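You operate a simulated robot arm through the tools that you are given. There is no shell and no other tool. Be economical: measure what you need, move in short steps, check, and stop when the job is done.

You run a simulated two-armed robot. Do the job below in one go: nothing can be reset, and whatever is moved stays where it is left.

JOB
Lift the cone off, give the mortar 25 drops and switch off.
Fine: Set the cone on the yellow board before the table runs. One run only.

Only the result counts: the job must be done as asked and must still hold three seconds after the hand-in. Knocking over, shifting, dropping, spilling or breaking anything else fails it.

ROBOT AND FRAMES
Two 7-joint arms with fingered hands on one trunk that stands fixed in place. Base frame: the origin is at the foot of the trunk, x ahead of it, y to its left, z up; the work surface is at about z = 86. Readings come in cm, rad, newtons and seconds.
The left shoulder is at [20, 13.5, 112], the right one opposite. Payload 4 kg a hand.
Tool frame (each hand has its own): the origin (TCP) lies between the finger pads and is the grasp point; the fingertips stand 2.5 cm ahead of it; z points along the fingers, y is the line along which they close. The gripper opens to 8.8 cm. The gripper's body begins 2.9 cm behind the TCP. The gripper is a hand of 4 fingers: y runs from the thumb to the fingers, the wrist lies at [-1.3, -10.6, -17.4] in the tool frame, and closing takes about 1.5 s.
Orientation is that of the tool frame in the base frame, as a unit quaternion [x, y, z, w]. With the fingers straight down and the wrist toward the robot, the tool's x, y and z point along [0, 1, 0], [1, 0, 0] and [0, 0, -1] of the base frame.

CONTROLS
- The arms move only by the tool drive_tool. It takes "left_rows", "right_rows" or both (then of equal length, played together; a hand with none holds still); each is a list of rows, each an object (a shift or turn left out is 0, a gripper value left out holds the last) with "linear": the shift along the base's x, y, z in cm, a list of three; "delta_rot": the turn, a rotation vector about the base's x, y, z in rad, a list of three. In form: [{"linear": [x, y, z], "delta_rot": [rx, ry, rz]}, ...]. A call has 1 to 10 rows; each row shifts and turns the commanded pose from where the row before left it. "left_fingers" and "right_fingers" are, for a hand that has rows, the gripper command, from -1 (shut) to 1 (fully open), values between in proportion, set as the call begins (left out, the last holds). Each row takes 0.2 s and may step no farther than 5 cm and 0.15 rad from the row before; otherwise, or with a gripper value out of range, the whole call is refused. A pose out of reach is approached as far as the arm can. The call stops where the force on the tool passes 40 N (or 10 N more than at its start, if that is more) or the arm is blocked; 0.2 s more then pass. Each finger travels about 15.3 cm/s and halts on what it meets, pressing with about 30 N; the grip force reading is that of the motor and also rises with nothing between the fingers. The clock runs only during rows and for 0.2 s after the last one: add rows that do not move to give the fingers time. It gives the time, the measured TCP pose, the force on the tool (base axes), the opening and the grip force at its end, in the units of the frame above (readings bear some noise), with the torque about the TCP (base axes, N m) and any sound that the robot's microphone picked up.
- Cameras (640 x 400 px; columns grow to the right, rows downward): "scene" is now at [12.69, 5.11, 173.56]; the picture's right is [0.70, -0.72, 0.00], its down [-0.45, -0.44, -0.77] and it looks along [0.55, 0.54, -0.63] (base axes); focal length 252 px, centre (320, 200). "left" rides on the left gripper at [-6.4, -8.3, -9.8] in its tool frame; the picture's right is [-0.62, -0.37, 0.69], its down [0.71, -0.63, 0.30] and it looks along [0.33, 0.68, 0.65] (tool axes); focal length 265 px, centre (320, 200). "right" rides on the right gripper at [6.4, -8.3, -9.8] in its tool frame; the picture's right is [-0.62, 0.37, -0.69], its down [-0.71, -0.63, 0.30] and it looks along [-0.32, 0.68, 0.65] (tool axes); focal length 265 px, centre (320, 200). There is no depth. A picture from a camera that has moved, and an enlarged one, comes with that camera's place and axes in the base frame and with its lens. The place of the scene camera against the robot may be out by one fixed shift of up to 1.2 cm in any direction.
- camera(camera): a new picture of that camera. No time passes.
- slide_trunk(by): slides the trunk up (or, below 0, down) by that many cm; the arms and the scene camera ride with it, the base frame stays. It gives what a move gives, with no picture.
- move_fingers(index, middle, ring, thumb_bend, thumb_turn, hand): sets how far each is bent, from 0 (flat) to 100 (curled in); at 30 the hand is open as for a grip, at 70 the pads meet at the TCP. One left out holds its place. A second passes; each finger stops where it meets its share of the squeeze, and holds until it gets a number again. A gripper value or a shape takes the hand back. It gives what a move gives, with no picture; readings hold the bend of each and the force on the fingers (four entries, about 0 where the hand has none), thumb and palm. thumb_turn goes from beside the hand (0) to across from the fingers (100), as for a grip.
- grasp_type(shape, hand): the hand has 4 fingers and takes this shape, open, in about a second: jaw (thumb against the fingers, like two jaws); tri (thumb and two fingers); tip (a fingertip pinch); poke (one finger out to press); point (the index stretched); flat (the hand flat); cup (the hand cupped); fist (a fist). The gripper value then closes the fingers along that shape, each until it touches; the sizes above hold for jaw. It gives what a move gives, with no picture.
- aim_head(pan, tilt): turns the head with the scene camera to pan (to the left, within 1.693 rad either way) and tilt (down, from -0.506 to 1.204), counted from straight ahead of the robot. It gives what a move gives.
- enlarge(camera, box): a new picture of the part [left, top, right, bottom] of that camera's present view, enlarged. No time passes.
- sign_off(): hands the job in; it is judged then, once.

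Go step by step. Nothing tells you positions but the pictures and the camera data: compare them with the known pose of the tool, close in by small moves and look again before you grip or let go. The budget is 120 turns and 78 pictures, counting those below and the enlarged ones. Unless the task says otherwise, let go and move clear before handing in, and close with one line.

The tools are called after "Call:" as name(argument=value, ...) on one line, values as JSON. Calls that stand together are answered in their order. drive_tool: Moves the arms, as the interface text tells. Its arguments: {"type":"object","properties":{"left_rows":{"type":"array","items":{"type":"object","properties":{"linear":{"type":"array","items":{"type":"number"}},"delta_rot":{"type":"array","items":{"type":"number"}}}}},"left_fingers":{"type":"number"},"right_rows":{"type":"array","items":{"type":"object","properties":{"linear":{"type":"array","items":{"type":"number"}},"delta_rot":{"type":"array","items":{"type":"number"}}}}},"right_fingers":{"type":"number"}},"required":[]} The other tools are called the same way: slide_trunk (by) slides the trunk up or down; grasp_type (shape, hand) gives the hand a shape; move_fingers (index, middle, ring, thumb_bend, thumb_turn, hand) moves the fingers one by one; aim_head (pan, tilt) turns the head that bears the scene camera; camera (camera) takes a picture; enlarge (camera, box) takes an enlarged picture of a part of a camera's view; sign_off () hands the job in.

At the start:

```text
t: 0.0
left_eef_pos: [31.12, 33.94, 155.71]
left_tcp_rot: [0.707, 0.707, 0.0, -0.001]
left_wrist_force: [-0.3, -0.3, -0.2]
left_torque: [0.01, 0.03, -0.04]
left_grip_width: 8.74
left_gripper_force: 0.0
left_shape: jaw
left_bend: [30.0, 30.0, 30.0, 30.0, 98.0]
left_finger forces: [0.0, 0.0, 0.0, 0.1, 0.1, 0.0]
right_eef_pos: [58.71, 4.03, 148.37]
right_tcp_rot: [0.707, 0.707, 0.0, 0.0]
right_wrist_force: [0.4, 0.0, -0.1]
right_torque: [-0.04, 0.03, 0.0]
right_grip_width: 8.77
right_gripper_force: 0.2
right_shape: jaw
right_bend: [30.0, 30.0, 30.0, 30.0, 98.0]
right_finger forces: [0.1, 0.0, 0.1, 0.0, 0.1, 0.0]
trunk travel left (down, up): [-72.5, 4.5]
head pan, tilt: [0.773, 0.684]
```

scene: 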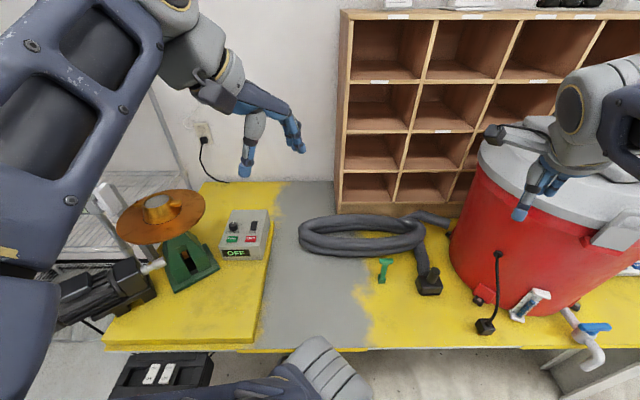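
right: 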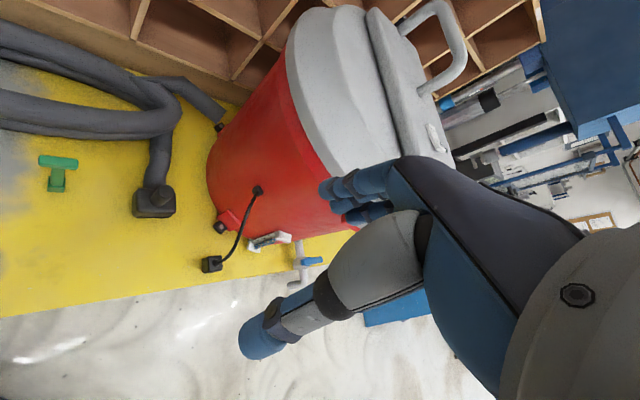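
left: 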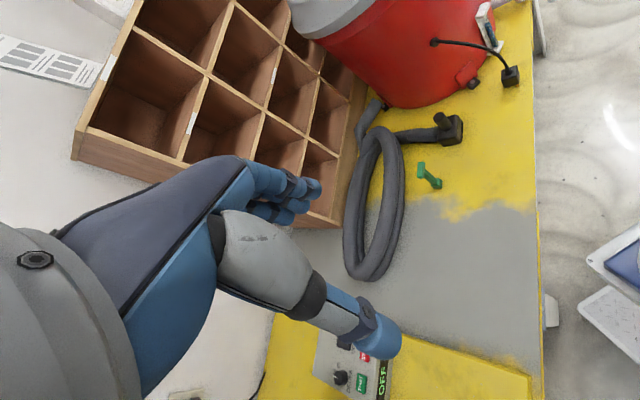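

The flow table (orange disc with the cone) stands at the left, with a control box beside it. I'll enlarge both before moving.

Call:
enlarge(camera="scene", box=[80, 170, 240, 300])

Call:
enlarge(camera="scene", box=[200, 195, 290, 270])

```text
3.08 times, centred on (160, 235) of scene
camera zoom: at [12.69, 5.11, 173.56], right [0.7, -0.72, 0.0], down [-0.45, -0.44, -0.77], along [0.55, 0.54, -0.63], focal length 774 px, centre (812, 92)
```

zoom: 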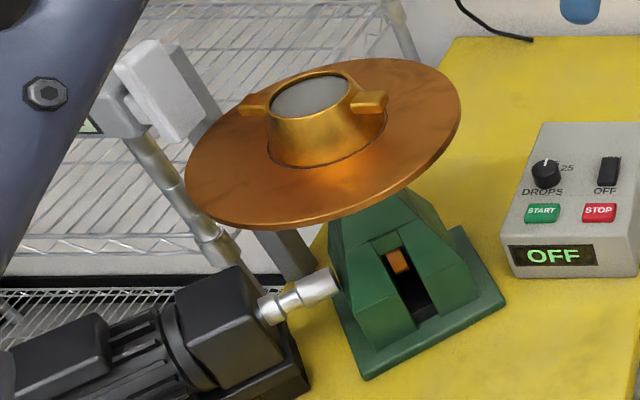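

```text
5.33 times, centred on (245, 232) of scene
camera zoom: at [12.69, 5.11, 173.56], right [0.7, -0.72, 0.0], down [-0.45, -0.44, -0.77], along [0.55, 0.54, -0.63], focal length 1341 px, centre (720, 27)
```

zoom: 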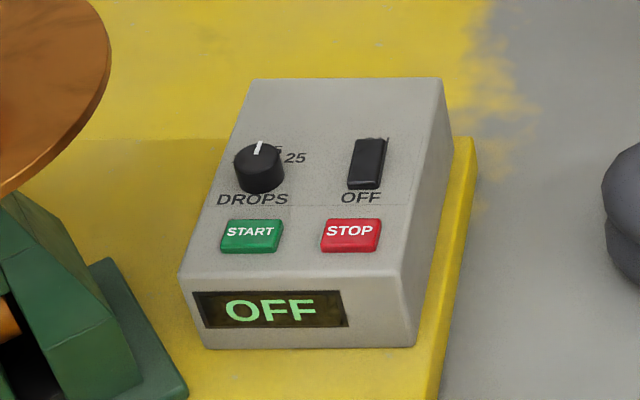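

The cone is on the disc at about (20, 86, 118), with lugs along the table's long direction, and the box is at about (40, 78). I'll bring the left hand closer, turned toward +y, for a better view.

Call:
drive_tool(left_rows=[{"linear": [-1.1, 2.2, 0], "delta_rot": [0, 0, 0.12]}, {"linear": [-1.1, 2.2, 0], "delta_rot": [0, 0, 0.12]}, {"linear": [-1.1, 2.2, 0], "delta_rot": [0, 0, 0.12]}, {"linear": [-1.1, 2.2, 0], "delta_rot": [0, 0, 0.12]}, {"linear": [-1.1, 2.2, 0], "delta_rot": [0, 0, 0.12]}, {"linear": [-1.1, 2.2, 0], "delta_rot": [0, 0, 0.12]}, {"linear": [-1.1, 2.2, 0], "delta_rot": [0, 0, 0.12]}, {"linear": [-1.1, 2.2, 0], "delta_rot": [0, 0, 0.12]}, {"linear": [-1.1, 2.2, 0], "delta_rot": [0, 0, 0.12]}, {"linear": [-1.1, 2.2, 0], "delta_rot": [0, 0, 0.12]}])

Call:
camera(camera="left")

Call:
camera(camera="scene")

```text
t: 2.2
left_eef_pos: [20.06, 55.99, 155.85]
left_tcp_rot: [0.182, 0.983, 0.0, 0.0]
left_wrist_force: [0.7, 1.2, -0.7]
left_torque: [-0.03, 0.0, 0.03]
left_grip_width: 8.73
left_gripper_force: 0.0
left_shape: jaw
left_bend: [30.0, 30.0, 30.0, 30.0, 98.0]
left_finger forces: [0.1, 0.0, 0.0, 0.0, 0.0, 0.1]
right_eef_pos: [58.57, 4.07, 148.47]
right_tcp_rot: [0.707, 0.707, 0.0, 0.0]
right_wrist_force: [-0.3, 0.9, 1.2]
right_torque: [0.02, -0.02, -0.03]
right_grip_width: 8.74
right_gripper_force: 0.0
right_shape: jaw
right_bend: [30.0, 30.0, 30.0, 30.0, 98.0]
right_finger forces: [0.0, 0.0, 0.0, 0.0, 0.1, 0.0]
trunk travel left (down, up): [-72.5, 4.5]
head pan, tilt: [0.773, 0.684]
```

```text
72 pictures are left
camera left: at [23.07, 45.83, 165.73], right [0.45, -0.57, -0.69], down [-0.89, -0.33, -0.3], along [-0.06, 0.76, -0.65], focal length 265 px, centre (320, 200)
```

left: 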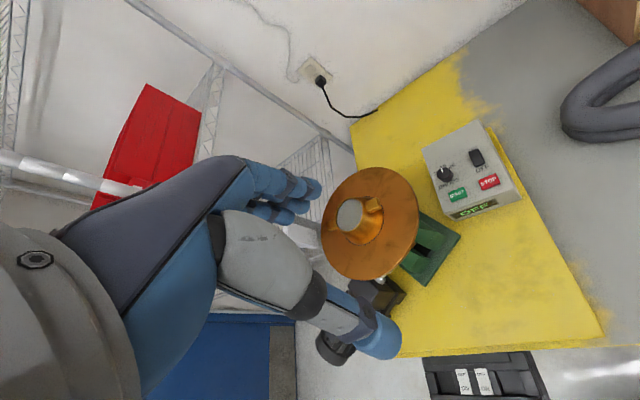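

```text
71 pictures are left
camera scene: at [12.67, 5.09, 173.56], right [0.7, -0.72, 0.0], down [-0.45, -0.44, -0.78], along [0.55, 0.54, -0.63], focal length 252 px, centre (320, 200)
```

scene: 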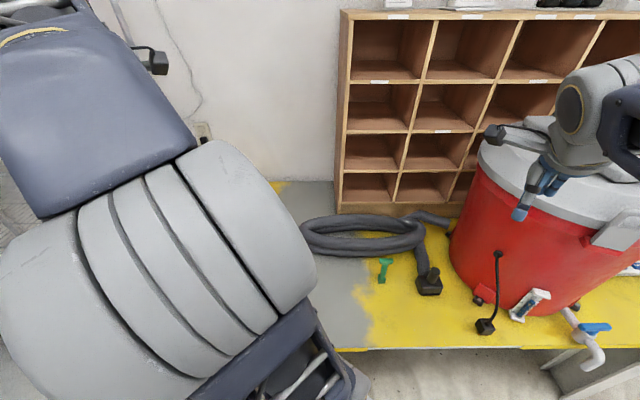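

The arm hides the table from the head, but the hand camera sees it well. I'll enlarge that view.

Call:
enlarge(camera="left", box=[310, 150, 470, 290])

Call:
enlarge(camera="left", box=[410, 110, 530, 230])

```text
2.86 times, centred on (390, 220) of left
camera zoom: at [23.07, 45.83, 165.73], right [0.45, -0.57, -0.69], down [-0.89, -0.33, -0.3], along [-0.06, 0.76, -0.65], focal length 758 px, centre (120, 143)
```

zoom: 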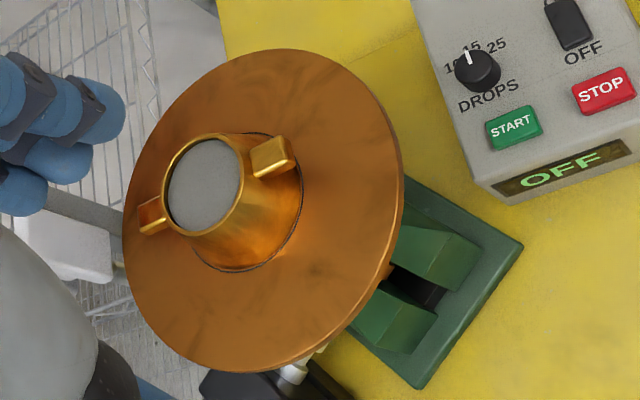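

```text
3.33 times, centred on (470, 170) of left
camera zoom: at [23.07, 45.83, 165.73], right [0.45, -0.57, -0.69], down [-0.89, -0.33, -0.3], along [-0.06, 0.76, -0.65], focal length 885 px, centre (-180, 300)
```

zoom: 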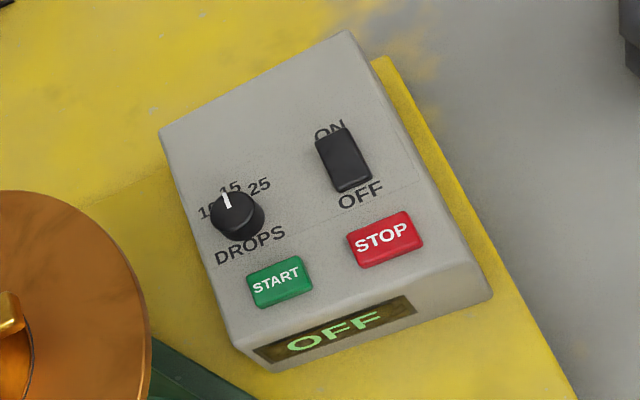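

The cone's top is about 7.9 cm across, centred near (19.6, 86, 121.5). The lugs lie along (0.72, -0.69). I'll open the hand wider and go above it, with the closing line perpendicular to the lugs.

Call:
move_fingers(hand="left", index=12, middle=12, ring=12, thumb_bend=12)

Call:
drive_tool(left_rows=[{"linear": [0, 3, -1.0], "delta_rot": [0, 0, -0.0427]}, {"linear": [0, 3, -1.0], "delta_rot": [0, 0, -0.0427]}, {"linear": [0, 3, -1.0], "delta_rot": [0, 0, -0.0427]}, {"linear": [0, 3, -1.0], "delta_rot": [0, 0, -0.0427]}, {"linear": [0, 3, -1.0], "delta_rot": [0, 0, -0.0427]}, {"linear": [0, 3, -1.0], "delta_rot": [0, 0, -0.0427]}, {"linear": [0, 3, -1.0], "delta_rot": [0, 0, -0.0427]}, {"linear": [0, 3, -1.0], "delta_rot": [0, 0, -0.0427]}, {"linear": [0, 3, -1.0], "delta_rot": [0, 0, -0.0427]}, {"linear": [-0.4, 3, -1.0], "delta_rot": [0, 0, -0.0427]}])

Call:
camera(camera="left")

```text
t: 3.2
left_eef_pos: [19.95, 56.03, 155.78]
left_tcp_rot: [0.183, 0.983, 0.001, 0.0]
left_wrist_force: [-0.2, -0.9, 0.0]
left_torque: [0.02, -0.01, 0.0]
left_grip_width: 11.7
left_gripper_force: 0.0
left_shape: fingers
left_bend: [12.0, 12.0, 12.0, 12.0, 98.0]
left_finger forces: [0.1, 0.0, 0.0, 0.0, 0.0, 0.0]
right_eef_pos: [58.64, 4.04, 148.57]
right_tcp_rot: [0.706, 0.708, 0.0, 0.0]
right_wrist_force: [-0.4, 0.1, -0.2]
right_torque: [-0.03, 0.0, 0.0]
right_grip_width: 8.78
right_gripper_force: 0.1
right_shape: jaw
right_bend: [30.0, 30.0, 30.0, 30.0, 98.0]
right_finger forces: [0.0, 0.0, 0.1, 0.0, 0.0, 0.1]
trunk travel left (down, up): [-72.5, 4.5]
head pan, tilt: [0.773, 0.684]
```

```text
t: 5.4
left_eef_pos: [20.83, 79.71, 141.44]
left_tcp_rot: [0.39, 0.921, -0.001, 0.0]
left_wrist_force: [-0.9, -0.5, -0.8]
left_torque: [0.03, -0.01, 0.0]
left_grip_width: 11.75
left_gripper_force: 0.1
left_shape: fingers
left_bend: [12.0, 12.0, 12.0, 12.0, 98.0]
left_finger forces: [0.0, 0.1, 0.1, 0.0, 0.0, 0.0]
left hand out of reach, approached as far as the arm can: row 8, 9, 10
right_eef_pos: [58.58, 3.98, 148.5]
right_tcp_rot: [0.708, 0.707, 0.0, 0.0]
right_wrist_force: [0.1, -0.7, 0.5]
right_torque: [0.04, 0.02, 0.04]
right_grip_width: 8.78
right_gripper_force: 0.1
right_shape: jaw
right_bend: [30.0, 30.0, 30.0, 30.0, 98.0]
right_finger forces: [0.1, 0.1, 0.0, 0.1, 0.0, 0.0]
trunk travel left (down, up): [-72.5, 4.5]
head pan, tilt: [0.773, 0.684]
```

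```text
68 pictures are left
camera left: at [19.42, 69.25, 151.35], right [0.17, -0.7, -0.69], down [-0.95, 0.07, -0.3], along [0.26, 0.71, -0.66], focal length 265 px, centre (320, 200)
```

left: 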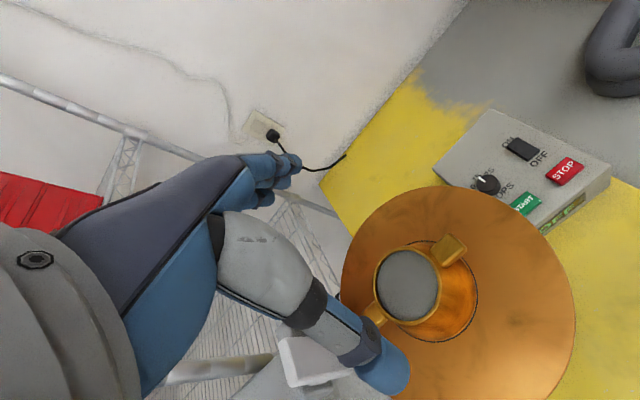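

Reach runs out above about z 131, so I'll raise the trunk and check the cone's place by enlarging this view first. The two hand views together suggest its top is at about (19.7, 83.5, 124).

Call:
slide_trunk(by=4.4)

Call:
enlarge(camera="left", box=[330, 180, 590, 400])

```text
t: 6.3
left_eef_pos: [20.78, 79.81, 145.83]
left_tcp_rot: [0.388, 0.921, -0.002, 0.0]
left_wrist_force: [0.5, 0.6, 0.3]
left_torque: [-0.02, -0.01, -0.02]
left_grip_width: 11.72
left_gripper_force: 0.0
left_shape: fingers
left_bend: [12.0, 12.0, 12.0, 12.0, 98.0]
left_finger forces: [0.0, 0.0, 0.0, 0.1, 0.0, 0.0]
right_eef_pos: [58.58, 4.02, 152.89]
right_tcp_rot: [0.707, 0.707, 0.001, 0.0]
right_wrist_force: [-0.2, 0.0, 0.1]
right_torque: [-0.03, 0.02, 0.0]
right_grip_width: 8.75
right_gripper_force: 0.1
right_shape: jaw
right_bend: [30.0, 30.0, 30.0, 30.0, 98.0]
right_finger forces: [0.1, 0.0, 0.0, 0.1, 0.1, 0.0]
trunk travel left (down, up): [-76.9, 0.1]
head pan, tilt: [0.773, 0.684]
```

```text
1.82 times, centred on (460, 290) of left
camera zoom: at [19.41, 69.27, 155.79], right [0.17, -0.7, -0.69], down [-0.95, 0.07, -0.3], along [0.26, 0.71, -0.65], focal length 483 px, centre (66, 36)
```

zoom: 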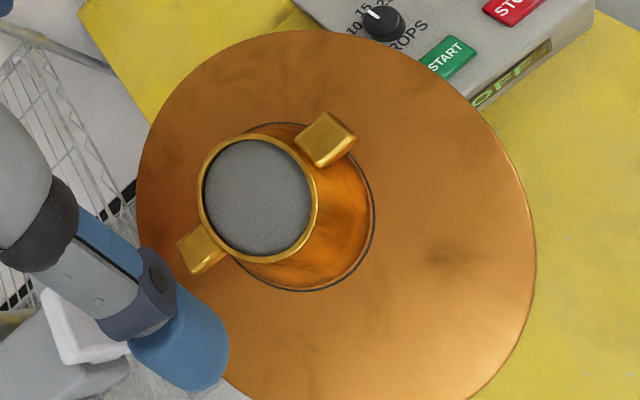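

The two views agree: the cone's top is at about (19.6, 83.3, 124.2), 7.8 cm across. I'll descend first to see where the commanded pose stands.

Call:
drive_tool(left_rows=[{"linear": [0, 0, -3]}, {"linear": [0, 0, -3]}, {"linear": [0, 0, -3]}, {"linear": [0, 0, -3]}])

```text
t: 7.3
left_eef_pos: [20.39, 84.01, 135.72]
left_tcp_rot: [0.388, 0.922, 0.0, -0.001]
left_wrist_force: [0.7, -1.4, 0.1]
left_torque: [0.02, -0.01, 0.0]
left_grip_width: 11.75
left_gripper_force: 0.0
left_shape: fingers
left_bend: [12.0, 12.0, 12.0, 12.0, 98.0]
left_finger forces: [0.1, 0.0, 0.0, 0.0, 0.0, 0.1]
left hand out of reach, approached as far as the arm can: row 1, 2, 3, 4
right_eef_pos: [58.6, 3.95, 152.95]
right_tcp_rot: [0.707, 0.707, 0.0, 0.0]
right_wrist_force: [-0.8, 0.5, -0.5]
right_torque: [-0.01, -0.02, -0.01]
right_grip_width: 8.79
right_gripper_force: 0.0
right_shape: jaw
right_bend: [30.0, 30.0, 30.0, 30.0, 98.0]
right_finger forces: [0.1, 0.0, 0.0, 0.1, 0.1, 0.1]
trunk travel left (down, up): [-76.9, 0.1]
head pan, tilt: [0.773, 0.684]
```

The command is still just outside the reach, so I'll pull it back to the cone's y and come in slowly.

Call:
drive_tool(left_rows=[{"linear": [0, -2.7, 0]}, {"linear": [0, 0, 0]}])

Call:
camera(camera="left")

```text
t: 7.9
left_eef_pos: [19.99, 83.69, 136.54]
left_tcp_rot: [0.388, 0.922, -0.002, 0.001]
left_wrist_force: [0.3, 0.3, 0.4]
left_torque: [0.0, 0.01, -0.02]
left_grip_width: 11.74
left_gripper_force: 0.1
left_shape: fingers
left_bend: [12.0, 12.0, 12.0, 12.0, 98.0]
left_finger forces: [0.0, 0.1, 0.0, 0.0, 0.0, 0.0]
left hand out of reach, approached as far as the arm can: row 1
right_eef_pos: [58.72, 3.99, 152.95]
right_tcp_rot: [0.707, 0.707, 0.0, 0.0]
right_wrist_force: [0.1, -0.4, -0.4]
right_torque: [0.0, 0.0, -0.01]
right_grip_width: 8.77
right_gripper_force: 0.1
right_shape: jaw
right_bend: [30.0, 30.0, 30.0, 30.0, 98.0]
right_finger forces: [0.0, 0.0, 0.1, 0.0, 0.0, 0.1]
trunk travel left (down, up): [-76.9, 0.1]
head pan, tilt: [0.773, 0.684]
```

```text
66 pictures are left
camera left: at [18.57, 73.26, 146.46], right [0.17, -0.7, -0.69], down [-0.95, 0.07, -0.3], along [0.26, 0.71, -0.66], focal length 265 px, centre (320, 200)
```

left: 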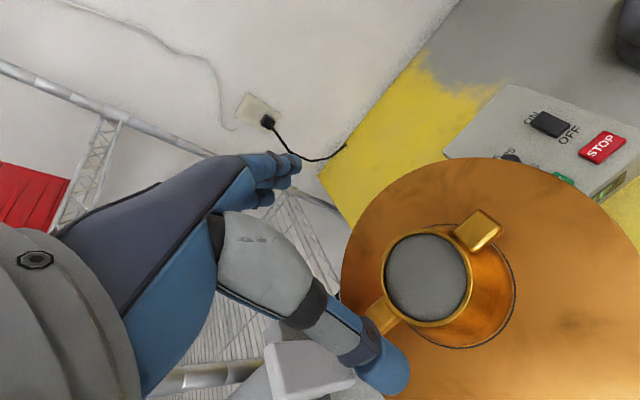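

The cone is at (19.5, 83.1) and the hand nearly over it. I'll shift slightly and descend to just above the cone, then look again.

Call:
drive_tool(left_rows=[{"linear": [-0.5, -0.6, 0]}, {"linear": [0, 0, -2]}, {"linear": [0, 0, -2]}, {"linear": [0, 0, -2]}, {"linear": [0, 0, -2]}])

Call:
camera(camera="left")

Call:
camera(camera="scene")

```text
t: 9.1
left_eef_pos: [19.09, 85.64, 129.03]
left_tcp_rot: [0.389, 0.921, -0.001, 0.0]
left_wrist_force: [0.1, -1.2, -0.7]
left_torque: [0.04, 0.0, 0.03]
left_grip_width: 11.75
left_gripper_force: 0.0
left_shape: fingers
left_bend: [12.0, 12.0, 12.0, 12.0, 98.0]
left_finger forces: [0.0, 0.0, 0.0, 0.0, 0.0, 0.1]
left hand out of reach, approached as far as the arm can: row 1, 2, 3, 4, 5
right_eef_pos: [58.65, 3.91, 152.74]
right_tcp_rot: [0.707, 0.707, 0.0, 0.0]
right_wrist_force: [0.9, -0.6, 0.6]
right_torque: [0.01, 0.0, -0.02]
right_grip_width: 8.78
right_gripper_force: 0.0
right_shape: jaw
right_bend: [30.0, 30.0, 30.0, 30.0, 98.0]
right_finger forces: [0.0, 0.1, 0.0, 0.0, 0.0, 0.0]
trunk travel left (down, up): [-76.9, 0.1]
head pan, tilt: [0.773, 0.684]
```

```text
65 pictures are left
camera left: at [17.66, 75.24, 139.13], right [0.17, -0.7, -0.69], down [-0.95, 0.07, -0.3], along [0.26, 0.71, -0.66], focal length 265 px, centre (320, 200)
```

left: 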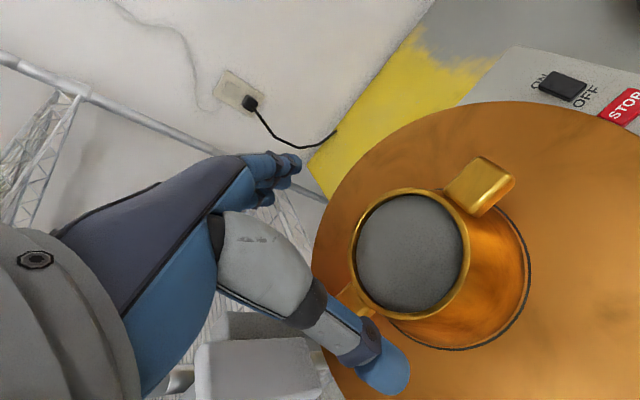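

```text
64 pictures are left
camera scene: at [12.69, 5.1, 177.96], right [0.7, -0.72, 0.0], down [-0.45, -0.44, -0.77], along [0.55, 0.54, -0.63], focal length 252 px, centre (320, 200)
```

scene: 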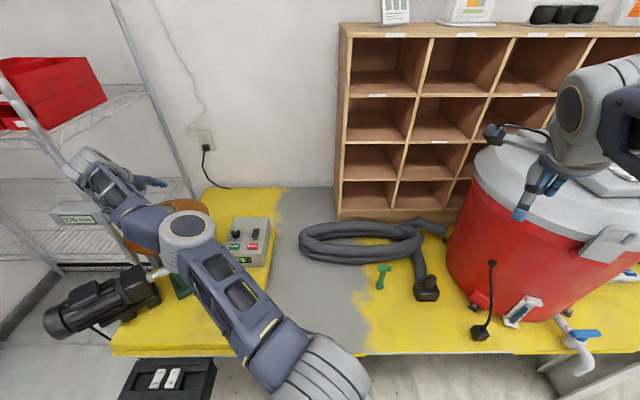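

The measured pose has drifted 2.5 cm beyond where I expected. I'll hold still one moment to see where it settles.

Call:
drive_tool(left_rows=[{"linear": [0, 0, 0]}, {"linear": [0, 0, 0]}])

```text
t: 9.7
left_eef_pos: [19.07, 85.61, 129.12]
left_tcp_rot: [0.388, 0.921, -0.002, 0.0]
left_wrist_force: [-1.0, -0.3, -0.2]
left_torque: [0.02, -0.02, 0.03]
left_grip_width: 11.73
left_gripper_force: 0.0
left_shape: fingers
left_bend: [12.0, 12.0, 12.0, 12.0, 98.0]
left_finger forces: [0.0, 0.0, 0.0, 0.0, 0.1, 0.1]
right_eef_pos: [58.53, 4.0, 152.97]
right_tcp_rot: [0.707, 0.707, 0.0, 0.0]
right_wrist_force: [0.2, -0.3, 0.5]
right_torque: [0.01, -0.04, -0.04]
right_grip_width: 8.77
right_gripper_force: 0.1
right_shape: jaw
right_bend: [30.0, 30.0, 30.0, 30.0, 98.0]
right_finger forces: [0.0, 0.0, 0.1, 0.0, 0.0, 0.0]
trunk travel left (down, up): [-76.9, 0.1]
head pan, tilt: [0.773, 0.684]
```

It holds there. I'll step back in y in small steps and see whether it tracks.

Call:
drive_tool(left_rows=[{"linear": [0.2, -1.2, 0]}, {"linear": [0.2, -1.2, 0]}, {"linear": [0, 0, 0]}])

```text
t: 10.5
left_eef_pos: [19.12, 85.53, 129.81]
left_tcp_rot: [0.389, 0.921, -0.001, 0.0]
left_wrist_force: [-0.1, -0.3, 0.0]
left_torque: [0.01, 0.03, 0.02]
left_grip_width: 11.73
left_gripper_force: 0.1
left_shape: fingers
left_bend: [12.0, 12.0, 12.0, 12.0, 98.0]
left_finger forces: [0.0, 0.0, 0.0, 0.1, 0.0, 0.0]
left hand out of reach, approached as far as the arm can: row 1, 2
right_eef_pos: [58.58, 3.95, 152.92]
right_tcp_rot: [0.707, 0.708, 0.0, 0.0]
right_wrist_force: [-0.3, 0.0, -0.4]
right_torque: [-0.03, -0.03, 0.01]
right_grip_width: 8.77
right_gripper_force: 0.2
right_shape: jaw
right_bend: [30.0, 30.0, 30.0, 30.0, 98.0]
right_finger forces: [0.0, 0.0, 0.0, 0.0, 0.0, 0.0]
trunk travel left (down, up): [-76.9, 0.1]
head pan, tilt: [0.773, 0.684]
```

The arm looks locked straight. I'll pull inward firmly, staying above the cone, to unbend it.

Call:
drive_tool(left_rows=[{"linear": [0.5, -4.5, 1]}, {"linear": [0.5, -4.5, 1]}, {"linear": [0.5, -4.5, 1]}])

Call:
camera(camera="scene")

```text
t: 11.3
left_eef_pos: [19.01, 83.62, 136.26]
left_tcp_rot: [0.388, 0.922, -0.002, 0.001]
left_wrist_force: [-0.1, 0.6, 0.1]
left_torque: [0.01, 0.0, 0.0]
left_grip_width: 11.74
left_gripper_force: 0.1
left_shape: fingers
left_bend: [12.0, 12.0, 12.0, 12.0, 98.0]
left_finger forces: [0.1, 0.0, 0.0, 0.0, 0.1, 0.0]
left hand out of reach, approached as far as the arm can: row 1, 2, 3
right_eef_pos: [58.6, 4.16, 153.0]
right_tcp_rot: [0.707, 0.707, 0.0, 0.0]
right_wrist_force: [-0.5, -0.2, 0.3]
right_torque: [0.0, 0.02, -0.01]
right_grip_width: 8.75
right_gripper_force: 0.0
right_shape: jaw
right_bend: [30.0, 30.0, 30.0, 30.0, 98.0]
right_finger forces: [0.0, 0.0, 0.0, 0.1, 0.1, 0.0]
trunk travel left (down, up): [-76.9, 0.1]
head pan, tilt: [0.773, 0.684]
```

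```text
63 pictures are left
camera scene: at [12.69, 5.13, 177.96], right [0.7, -0.72, 0.0], down [-0.45, -0.44, -0.77], along [0.55, 0.54, -0.63], focal length 252 px, centre (320, 200)
```

scene: 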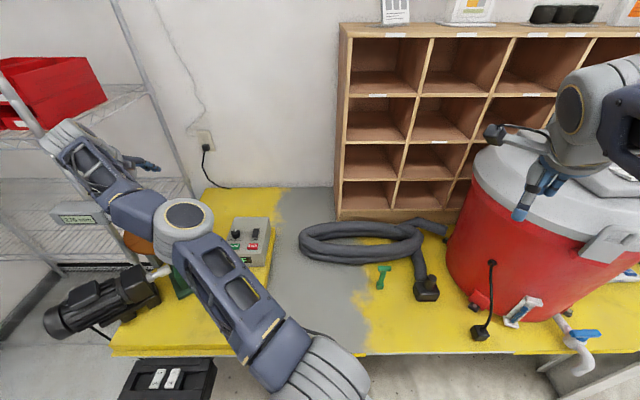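

Still straight. I'll move sideways together with an inward pull to let the elbow bend, staying well above everything.

Call:
drive_tool(left_rows=[{"linear": [3, -3.5, 1]}, {"linear": [3, -3.5, 1]}, {"linear": [3, -3.5, 1]}, {"linear": [3, -3.5, 1]}])

```text
t: 12.3
left_eef_pos: [30.38, 80.38, 145.27]
left_tcp_rot: [0.388, 0.922, -0.001, 0.0]
left_wrist_force: [0.0, 0.1, 0.1]
left_torque: [-0.03, -0.02, -0.01]
left_grip_width: 11.75
left_gripper_force: 0.0
left_shape: fingers
left_bend: [12.0, 12.0, 12.0, 12.0, 98.0]
left_finger forces: [0.0, 0.0, 0.0, 0.0, 0.1, 0.0]
left hand out of reach, approached as far as the arm can: row 1, 2, 3, 4
right_eef_pos: [58.66, 4.08, 152.9]
right_tcp_rot: [0.707, 0.707, 0.0, 0.0]
right_wrist_force: [0.0, 0.1, -0.9]
right_torque: [0.02, -0.01, 0.05]
right_grip_width: 8.76
right_gripper_force: 0.1
right_shape: jaw
right_bend: [30.0, 30.0, 30.0, 30.0, 98.0]
right_finger forces: [0.1, 0.1, 0.1, 0.0, 0.0, 0.0]
trunk travel left (down, up): [-76.9, 0.1]
head pan, tilt: [0.773, 0.684]
```

Still locked. I'll command a long pull straight back toward the shoulder, at a safe height.

Call:
drive_tool(left_rows=[{"linear": [-1, -4.8, -0.5], "delta_rot": [0, 0, 0.05]}, {"linear": [-1, -4.8, -0.5], "delta_rot": [0, 0, 0.05]}, {"linear": [-1, -4.8, -0.5], "delta_rot": [0, 0, 0.05]}, {"linear": [-1, -4.8, -0.5], "delta_rot": [0, 0, 0.05]}, {"linear": [-1, -4.8, -0.5], "delta_rot": [0, 0, 0.05]}, {"linear": [-1, -4.8, -0.5], "delta_rot": [0, 0, 0.05]}])

Call:
camera(camera="scene")

```text
t: 13.7
left_eef_pos: [25.01, 75.91, 155.87]
left_tcp_rot: [0.267, 0.963, 0.022, -0.005]
left_wrist_force: [0.2, 0.2, -0.5]
left_torque: [-0.01, 0.01, 0.02]
left_grip_width: 11.75
left_gripper_force: 0.1
left_shape: fingers
left_bend: [12.0, 12.0, 12.0, 12.0, 98.0]
left_finger forces: [0.0, 0.0, 0.1, 0.1, 0.0, 0.0]
left hand out of reach, approached as far as the arm can: row 1, 2, 3, 4, 5, 6
right_eef_pos: [58.57, 3.95, 153.04]
right_tcp_rot: [0.707, 0.707, 0.0, 0.001]
right_wrist_force: [0.0, -0.8, 0.2]
right_torque: [0.02, -0.02, 0.0]
right_grip_width: 8.76
right_gripper_force: 0.0
right_shape: jaw
right_bend: [30.0, 30.0, 30.0, 30.0, 98.0]
right_finger forces: [0.0, 0.1, 0.0, 0.0, 0.1, 0.0]
trunk travel left (down, up): [-76.9, 0.1]
head pan, tilt: [0.773, 0.684]
```

```text
62 pictures are left
camera scene: at [12.6, 5.04, 177.98], right [0.7, -0.72, 0.0], down [-0.45, -0.44, -0.78], along [0.56, 0.54, -0.63], focal length 252 px, centre (320, 200)
```

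scene: 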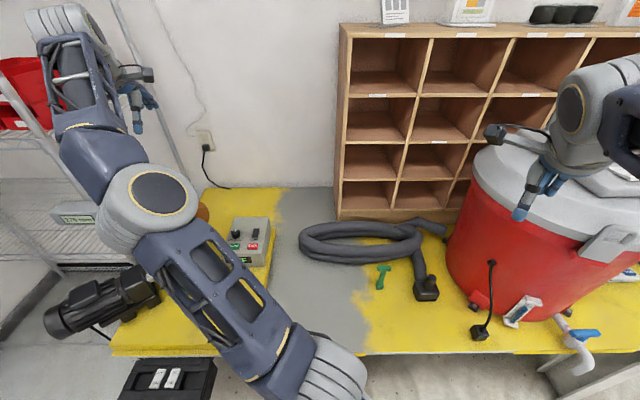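

The arm sits at a wrist or elbow limit with the fingers straight down. Leaning the fingers outward would bring the wrist down and in, so I'll roll the hand while pulling back.

Call:
drive_tool(left_rows=[{"linear": [0, -3, -1], "delta_rot": [0.09, 0.05, 0]}, {"linear": [0, -3, -1], "delta_rot": [0.09, 0.05, 0]}, {"linear": [0, -3, -1], "delta_rot": [0.09, 0.05, 0]}, {"linear": [0, -3, -1], "delta_rot": [0.09, 0.05, 0]}, {"linear": [0, 0, 0]}])

```text
t: 14.9
left_eef_pos: [25.31, 63.8, 151.96]
left_tcp_rot: [0.265, 0.938, 0.166, -0.149]
left_wrist_force: [0.0, -0.3, 0.0]
left_torque: [-0.03, 0.02, 0.01]
left_grip_width: 11.75
left_gripper_force: 0.1
left_shape: fingers
left_bend: [12.0, 12.0, 12.0, 12.0, 98.0]
left_finger forces: [0.1, 0.1, 0.0, 0.0, 0.0, 0.0]
right_eef_pos: [58.65, 4.14, 152.95]
right_tcp_rot: [0.707, 0.707, -0.001, 0.0]
right_wrist_force: [-0.1, -0.3, 0.3]
right_torque: [-0.03, 0.02, 0.03]
right_grip_width: 8.76
right_gripper_force: 0.1
right_shape: jaw
right_bend: [30.0, 30.0, 30.0, 30.0, 98.0]
right_finger forces: [0.0, 0.0, 0.0, 0.0, 0.0, 0.0]
trunk travel left (down, up): [-76.9, 0.1]
head pan, tilt: [0.773, 0.684]
```

The roll freed the arm. I'll now set the closing line level across the lugs with a 0.4 rad outward lean, and move to a standoff over the cone.

Call:
drive_tool(left_rows=[{"linear": [-0.35, 2, -1.5], "delta_rot": [-0.043, 0.04, -0.05]}, {"linear": [-0.35, 2, -1.5], "delta_rot": [-0.043, 0.04, -0.05]}, {"linear": [-0.35, 2, -1.5], "delta_rot": [-0.043, 0.04, -0.05]}, {"linear": [-0.35, 2, -1.5], "delta_rot": [-0.043, 0.04, -0.05]}, {"linear": [-0.35, 2, -2.5]}, {"linear": [-0.35, 2, -2.5]}, {"linear": [-0.35, 2, -3]}, {"linear": [-0.35, 2, -3]}])

Call:
camera(camera="left")

```text
t: 16.7
left_eef_pos: [22.47, 79.97, 134.69]
left_tcp_rot: [0.381, 0.903, 0.078, -0.182]
left_wrist_force: [0.1, 0.3, 0.2]
left_torque: [0.0, 0.02, 0.01]
left_grip_width: 11.76
left_gripper_force: 0.1
left_shape: fingers
left_bend: [12.0, 12.0, 12.0, 12.0, 98.0]
left_finger forces: [0.0, 0.1, 0.1, 0.0, 0.1, 0.0]
right_eef_pos: [58.67, 3.97, 152.9]
right_tcp_rot: [0.707, 0.707, 0.001, 0.0]
right_wrist_force: [0.1, -0.3, 0.8]
right_torque: [0.03, 0.02, -0.02]
right_grip_width: 8.77
right_gripper_force: 0.1
right_shape: jaw
right_bend: [30.0, 30.0, 30.0, 30.0, 98.0]
right_finger forces: [0.1, 0.1, 0.1, 0.1, 0.0, 0.1]
trunk travel left (down, up): [-76.9, 0.1]
head pan, tilt: [0.773, 0.684]
```

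```text
61 pictures are left
camera left: at [23.22, 67.08, 141.36], right [-0.05, -0.47, -0.88], down [-0.99, 0.12, 0.0], along [0.11, 0.87, -0.47], focal length 265 px, centre (320, 200)
```

left: 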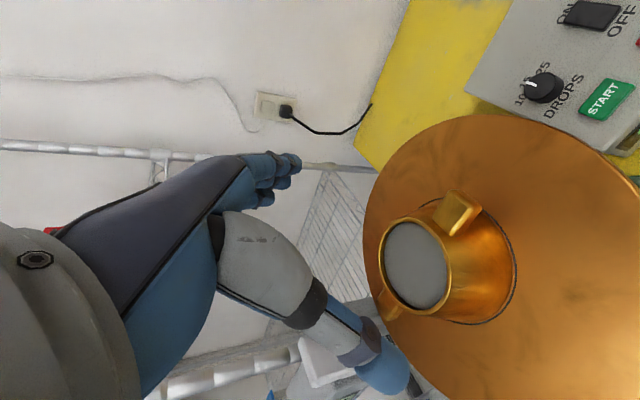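

The hand tracks now and the cone estimate holds at (19.6, 83.0, 124.1). I'll go down along the tool axis two thirds of the way and check.

Call:
drive_tool(left_rows=[{"linear": [-0.5, 0.55, -2]}, {"linear": [-0.5, 0.55, -2]}, {"linear": [-0.5, 0.55, -2]}, {"linear": [-0.5, 0.5, -2]}])

Call:
camera(camera="left")

Call:
camera(camera="scene")

```text
t: 17.7
left_eef_pos: [20.49, 82.03, 126.79]
left_tcp_rot: [0.381, 0.903, 0.079, -0.182]
left_wrist_force: [0.6, 0.4, 0.0]
left_torque: [-0.03, 0.02, 0.02]
left_grip_width: 11.75
left_gripper_force: 0.0
left_shape: fingers
left_bend: [12.0, 12.0, 12.0, 12.0, 98.0]
left_finger forces: [0.0, 0.1, 0.0, 0.0, 0.0, 0.1]
right_eef_pos: [58.63, 4.0, 152.87]
right_tcp_rot: [0.707, 0.707, 0.0, 0.0]
right_wrist_force: [-0.5, 0.6, 0.4]
right_torque: [0.01, -0.01, -0.03]
right_grip_width: 8.75
right_gripper_force: 0.0
right_shape: jaw
right_bend: [30.0, 30.0, 30.0, 30.0, 98.0]
right_finger forces: [0.0, 0.0, 0.0, 0.1, 0.0, 0.0]
trunk travel left (down, up): [-76.9, 0.1]
head pan, tilt: [0.773, 0.684]
```

```text
60 pictures are left
camera left: at [21.28, 69.28, 133.41], right [-0.05, -0.47, -0.88], down [-0.99, 0.12, 0.0], along [0.11, 0.87, -0.47], focal length 265 px, centre (320, 200)
```

left: 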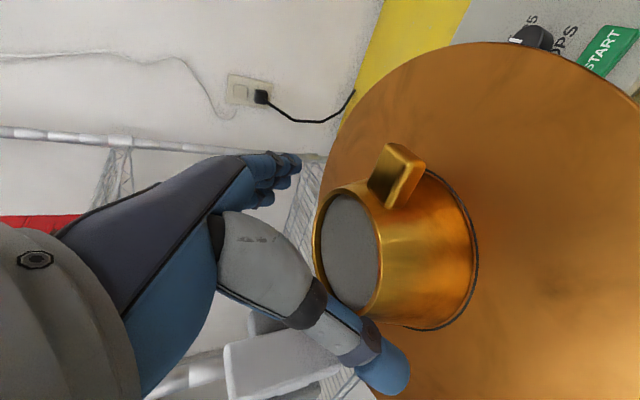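

```text
59 pictures are left
camera scene: at [12.69, 5.1, 177.96], right [0.7, -0.72, 0.0], down [-0.45, -0.44, -0.77], along [0.55, 0.54, -0.63], focal length 252 px, centre (320, 200)
```

scene: 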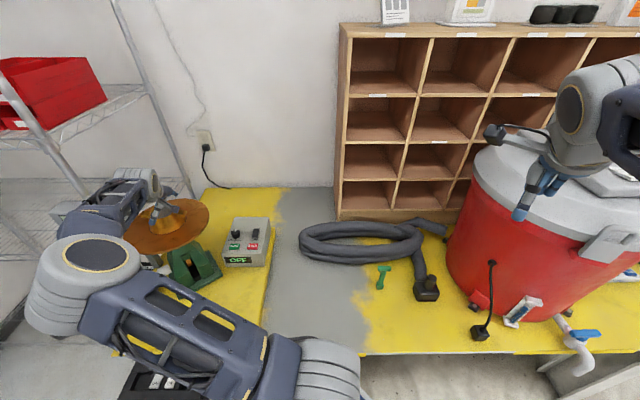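

All agrees. I'll take the last descent to TCP z of about 123.2.

Call:
drive_tool(left_rows=[{"linear": [-0.3, 0.35, -1.2]}, {"linear": [-0.3, 0.35, -1.2]}, {"linear": [-0.3, 0.3, -1.2]}, {"linear": [0, 0, 0]}])

Call:
camera(camera="left")

Call:
enlarge(camera="scene", box=[50, 150, 290, 300])

```text
t: 18.7
left_eef_pos: [19.51, 83.11, 123.4]
left_tcp_rot: [0.381, 0.903, 0.079, -0.183]
left_wrist_force: [0.1, -0.3, -1.4]
left_torque: [-0.03, 0.05, -0.02]
left_grip_width: 11.73
left_gripper_force: 0.1
left_shape: fingers
left_bend: [12.0, 12.0, 12.0, 12.0, 98.0]
left_finger forces: [0.1, 0.1, 0.0, 0.1, 0.1, 0.0]
right_eef_pos: [58.63, 4.02, 152.96]
right_tcp_rot: [0.707, 0.708, -0.001, 0.001]
right_wrist_force: [0.5, 0.6, 1.2]
right_torque: [0.0, 0.02, -0.01]
right_grip_width: 8.76
right_gripper_force: 0.1
right_shape: jaw
right_bend: [30.0, 30.0, 30.0, 30.0, 98.0]
right_finger forces: [0.0, 0.0, 0.1, 0.0, 0.0, 0.1]
trunk travel left (down, up): [-76.9, 0.1]
head pan, tilt: [0.773, 0.684]
```

```text
58 pictures are left
camera left: at [20.38, 70.23, 129.99], right [-0.05, -0.47, -0.88], down [-0.99, 0.12, 0.0], along [0.11, 0.87, -0.47], focal length 265 px, centre (320, 200)
```

left: 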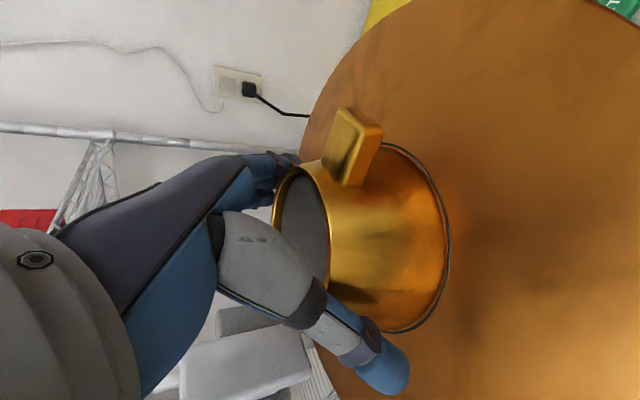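

```text
2.67 times, centred on (170, 225) of scene
camera zoom: at [12.69, 5.11, 177.96], right [0.7, -0.72, 0.0], down [-0.45, -0.44, -0.77], along [0.55, 0.54, -0.63], focal length 670 px, centre (720, 133)
```

zoom: 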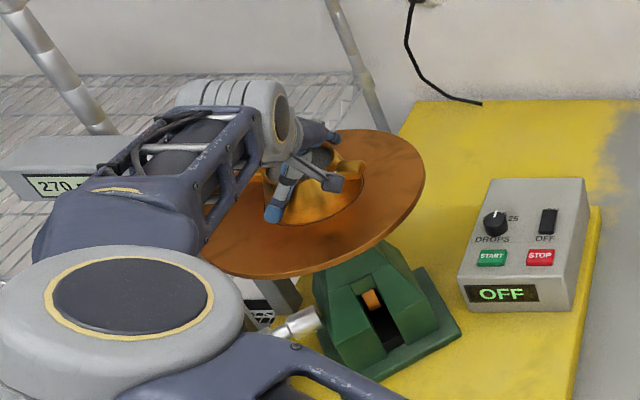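

The thumb is on the near wall and the fingers behind it, with the lugs clear. I'll go 0.7 cm deeper and close.

Call:
drive_tool(left_rows=[{"linear": [-0.1, 0.1, -0.7]}, {"linear": [0, 0, 0]}])

Call:
drive_tool(left_fingers=-1, left_rows=[{}, {}, {}, {}, {}, {}, {}, {}])

Call:
camera(camera="left")

```text
t: 19.3
left_eef_pos: [19.4, 83.08, 122.65]
left_tcp_rot: [0.381, 0.903, 0.079, -0.182]
left_wrist_force: [0.4, 0.4, 2.2]
left_torque: [0.01, -0.05, 0.01]
left_grip_width: 11.79
left_gripper_force: 0.3
left_shape: fingers
left_bend: [12.0, 12.0, 12.0, 12.0, 98.0]
left_finger forces: [1.4, 0.0, 0.0, 0.1, 0.3, 0.0]
right_eef_pos: [58.63, 4.06, 152.91]
right_tcp_rot: [0.706, 0.708, 0.0, 0.0]
right_wrist_force: [0.3, 1.7, -0.1]
right_torque: [0.02, 0.01, -0.02]
right_grip_width: 8.8
right_gripper_force: 0.1
right_shape: jaw
right_bend: [30.0, 30.0, 30.0, 30.0, 98.0]
right_finger forces: [0.0, 0.0, 0.0, 0.1, 0.0, 0.0]
trunk travel left (down, up): [-76.9, 0.1]
head pan, tilt: [0.773, 0.684]
```

```text
t: 21.1
left_eef_pos: [19.66, 83.13, 122.73]
left_tcp_rot: [0.381, 0.903, 0.08, -0.183]
left_wrist_force: [11.4, 1.8, 21.4]
left_torque: [0.3, -0.38, -0.05]
left_grip_width: 7.8
left_gripper_force: 29.8
left_shape: jaw
left_bend: [19.0, 30.0, 30.0, 32.0, 97.0]
left_finger forces: [36.7, 11.5, 4.4, 0.0, 42.5, 0.1]
right_eef_pos: [58.82, 3.94, 152.78]
right_tcp_rot: [0.707, 0.707, -0.001, 0.0]
right_wrist_force: [-0.7, -0.4, 0.1]
right_torque: [-0.01, -0.01, -0.02]
right_grip_width: 8.75
right_gripper_force: 0.0
right_shape: jaw
right_bend: [30.0, 30.0, 30.0, 30.0, 98.0]
right_finger forces: [0.0, 0.1, 0.0, 0.0, 0.1, 0.0]
trunk travel left (down, up): [-76.9, 0.1]
head pan, tilt: [0.773, 0.684]
```

```text
56 pictures are left
camera left: at [20.44, 70.24, 129.42], right [-0.05, -0.47, -0.88], down [-0.99, 0.12, -0.01], along [0.11, 0.88, -0.47], focal length 265 px, centre (320, 200)
```

left: 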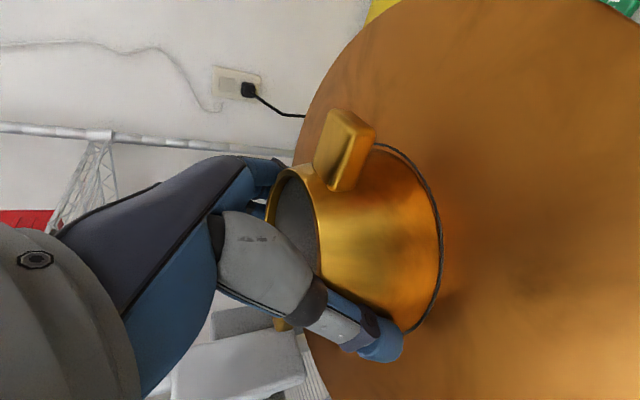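

The hand closed at 7.8 cm with strong index and thumb contact. I'll check the contact from the head before lifting.

Call:
enlarge(camera="scene", box=[120, 160, 220, 240])

Call:
enlarge(camera="left", box=[220, 90, 460, 370])

```text
5.00 times, centred on (170, 200) of scene
camera zoom: at [12.73, 5.04, 177.97], right [0.7, -0.72, 0.0], down [-0.45, -0.44, -0.78], along [0.55, 0.54, -0.63], focal length 1257 px, centre (1070, 200)
```

zoom: 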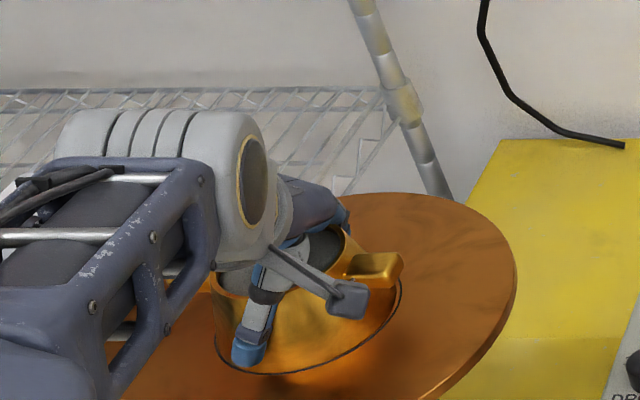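

```text
1.43 times, centred on (340, 230) of left
camera zoom: at [20.44, 70.24, 129.42], right [-0.05, -0.47, -0.88], down [-0.99, 0.12, -0.01], along [0.11, 0.88, -0.47], focal length 379 px, centre (291, 157)
```

zoom: 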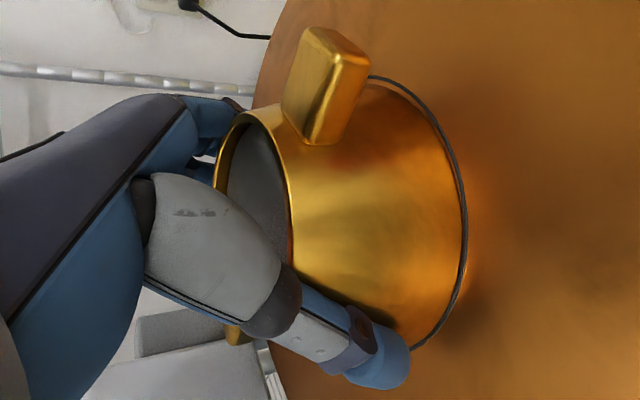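

The lean puts the fingertips off-centre toward the far lug, so the squeeze isn't diametral. I'll open, shift 1.2 cm toward the near lug and grip again.

Call:
move_fingers(hand="left", index=12, middle=12, ring=12, thumb_bend=12)

Call:
drive_tool(left_rows=[{"linear": [0.0, 0.0, 0.6]}, {"linear": [0.85, -0.87, 0]}, {"linear": [0, 0, 0]}])

Call:
camera(camera="left")

Call:
enlarge(camera="scene", box=[120, 160, 220, 240])

```text
t: 22.1
left_eef_pos: [19.38, 83.05, 122.53]
left_tcp_rot: [0.382, 0.903, 0.078, -0.184]
left_wrist_force: [-0.6, -1.1, 2.7]
left_torque: [0.03, -0.08, 0.01]
left_grip_width: 11.81
left_gripper_force: 1.3
left_shape: fingers
left_bend: [12.0, 12.0, 12.0, 12.0, 100.0]
left_finger forces: [1.7, 0.1, 0.1, 0.0, 1.5, 0.1]
right_eef_pos: [58.74, 4.06, 152.9]
right_tcp_rot: [0.708, 0.707, -0.001, -0.001]
right_wrist_force: [-0.2, -0.1, 0.3]
right_torque: [-0.01, -0.02, 0.02]
right_grip_width: 8.76
right_gripper_force: 0.0
right_shape: jaw
right_bend: [30.0, 30.0, 30.0, 30.0, 98.0]
right_finger forces: [0.0, 0.0, 0.1, 0.0, 0.1, 0.0]
trunk travel left (down, up): [-76.9, 0.1]
head pan, tilt: [0.773, 0.684]
```

```text
t: 22.9
left_eef_pos: [20.49, 82.26, 123.22]
left_tcp_rot: [0.382, 0.903, 0.078, -0.182]
left_wrist_force: [0.1, 0.1, 0.3]
left_torque: [0.02, 0.02, -0.04]
left_grip_width: 11.74
left_gripper_force: 0.2
left_shape: fingers
left_bend: [12.0, 12.0, 12.0, 12.0, 100.0]
left_finger forces: [0.1, 0.0, 0.0, 0.1, 0.0, 0.0]
right_eef_pos: [58.72, 4.0, 152.85]
right_tcp_rot: [0.707, 0.707, -0.001, 0.0]
right_wrist_force: [-0.5, 1.1, -0.3]
right_torque: [0.01, -0.03, -0.02]
right_grip_width: 8.75
right_gripper_force: 0.1
right_shape: jaw
right_bend: [30.0, 30.0, 30.0, 30.0, 98.0]
right_finger forces: [0.0, 0.0, 0.0, 0.0, 0.0, 0.1]
trunk travel left (down, up): [-76.9, 0.1]
head pan, tilt: [0.773, 0.684]
```

```text
53 pictures are left
camera left: at [21.24, 69.37, 129.82], right [-0.05, -0.47, -0.88], down [-0.99, 0.12, 0.0], along [0.11, 0.87, -0.47], focal length 265 px, centre (320, 200)
```

left: 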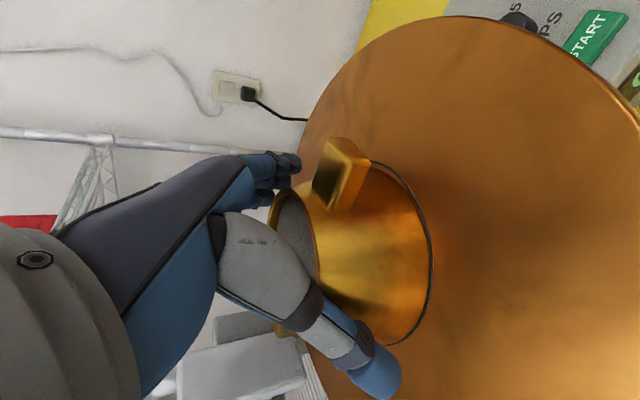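

```text
5.00 times, centred on (170, 200) of scene
camera zoom: at [12.69, 5.11, 177.96], right [0.7, -0.72, 0.0], down [-0.45, -0.44, -0.77], along [0.55, 0.54, -0.63], focal length 1257 px, centre (1070, 200)
```

zoom: 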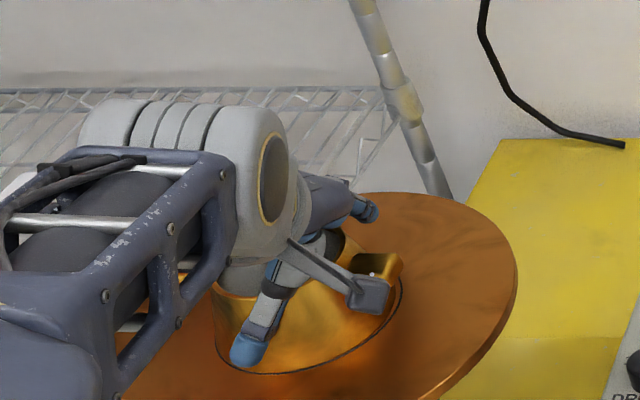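

The hand is re-centred. I'll close again and read the finger forces.

Call:
drive_tool(left_fingers=-1, left_rows=[{}, {}, {}, {}, {}, {}, {}, {}])

Call:
camera(camera="left")

```text
t: 24.7
left_eef_pos: [20.45, 82.3, 123.29]
left_tcp_rot: [0.383, 0.902, 0.079, -0.182]
left_wrist_force: [7.3, 1.2, 12.4]
left_torque: [0.17, -0.18, -0.09]
left_grip_width: 8.05
left_gripper_force: 30.0
left_shape: jaw
left_bend: [24.0, 29.0, 30.0, 30.0, 98.0]
left_finger forces: [20.5, 9.9, 4.4, 0.0, 28.1, 0.1]
right_eef_pos: [58.71, 4.09, 152.96]
right_tcp_rot: [0.707, 0.707, 0.0, -0.001]
right_wrist_force: [-0.2, -0.9, 0.6]
right_torque: [0.01, -0.02, 0.07]
right_grip_width: 8.77
right_gripper_force: 0.1
right_shape: jaw
right_bend: [30.0, 30.0, 30.0, 30.0, 98.0]
right_finger forces: [0.0, 0.0, 0.0, 0.1, 0.1, 0.0]
trunk travel left (down, up): [-76.9, 0.1]
head pan, tilt: [0.773, 0.684]
```

```text
51 pictures are left
camera left: at [21.3, 69.36, 129.9], right [-0.05, -0.47, -0.88], down [-0.99, 0.12, 0.0], along [0.11, 0.87, -0.47], focal length 265 px, centre (320, 200)
```

left: 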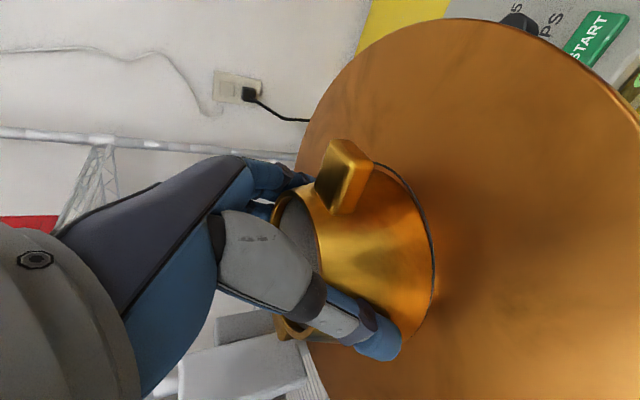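

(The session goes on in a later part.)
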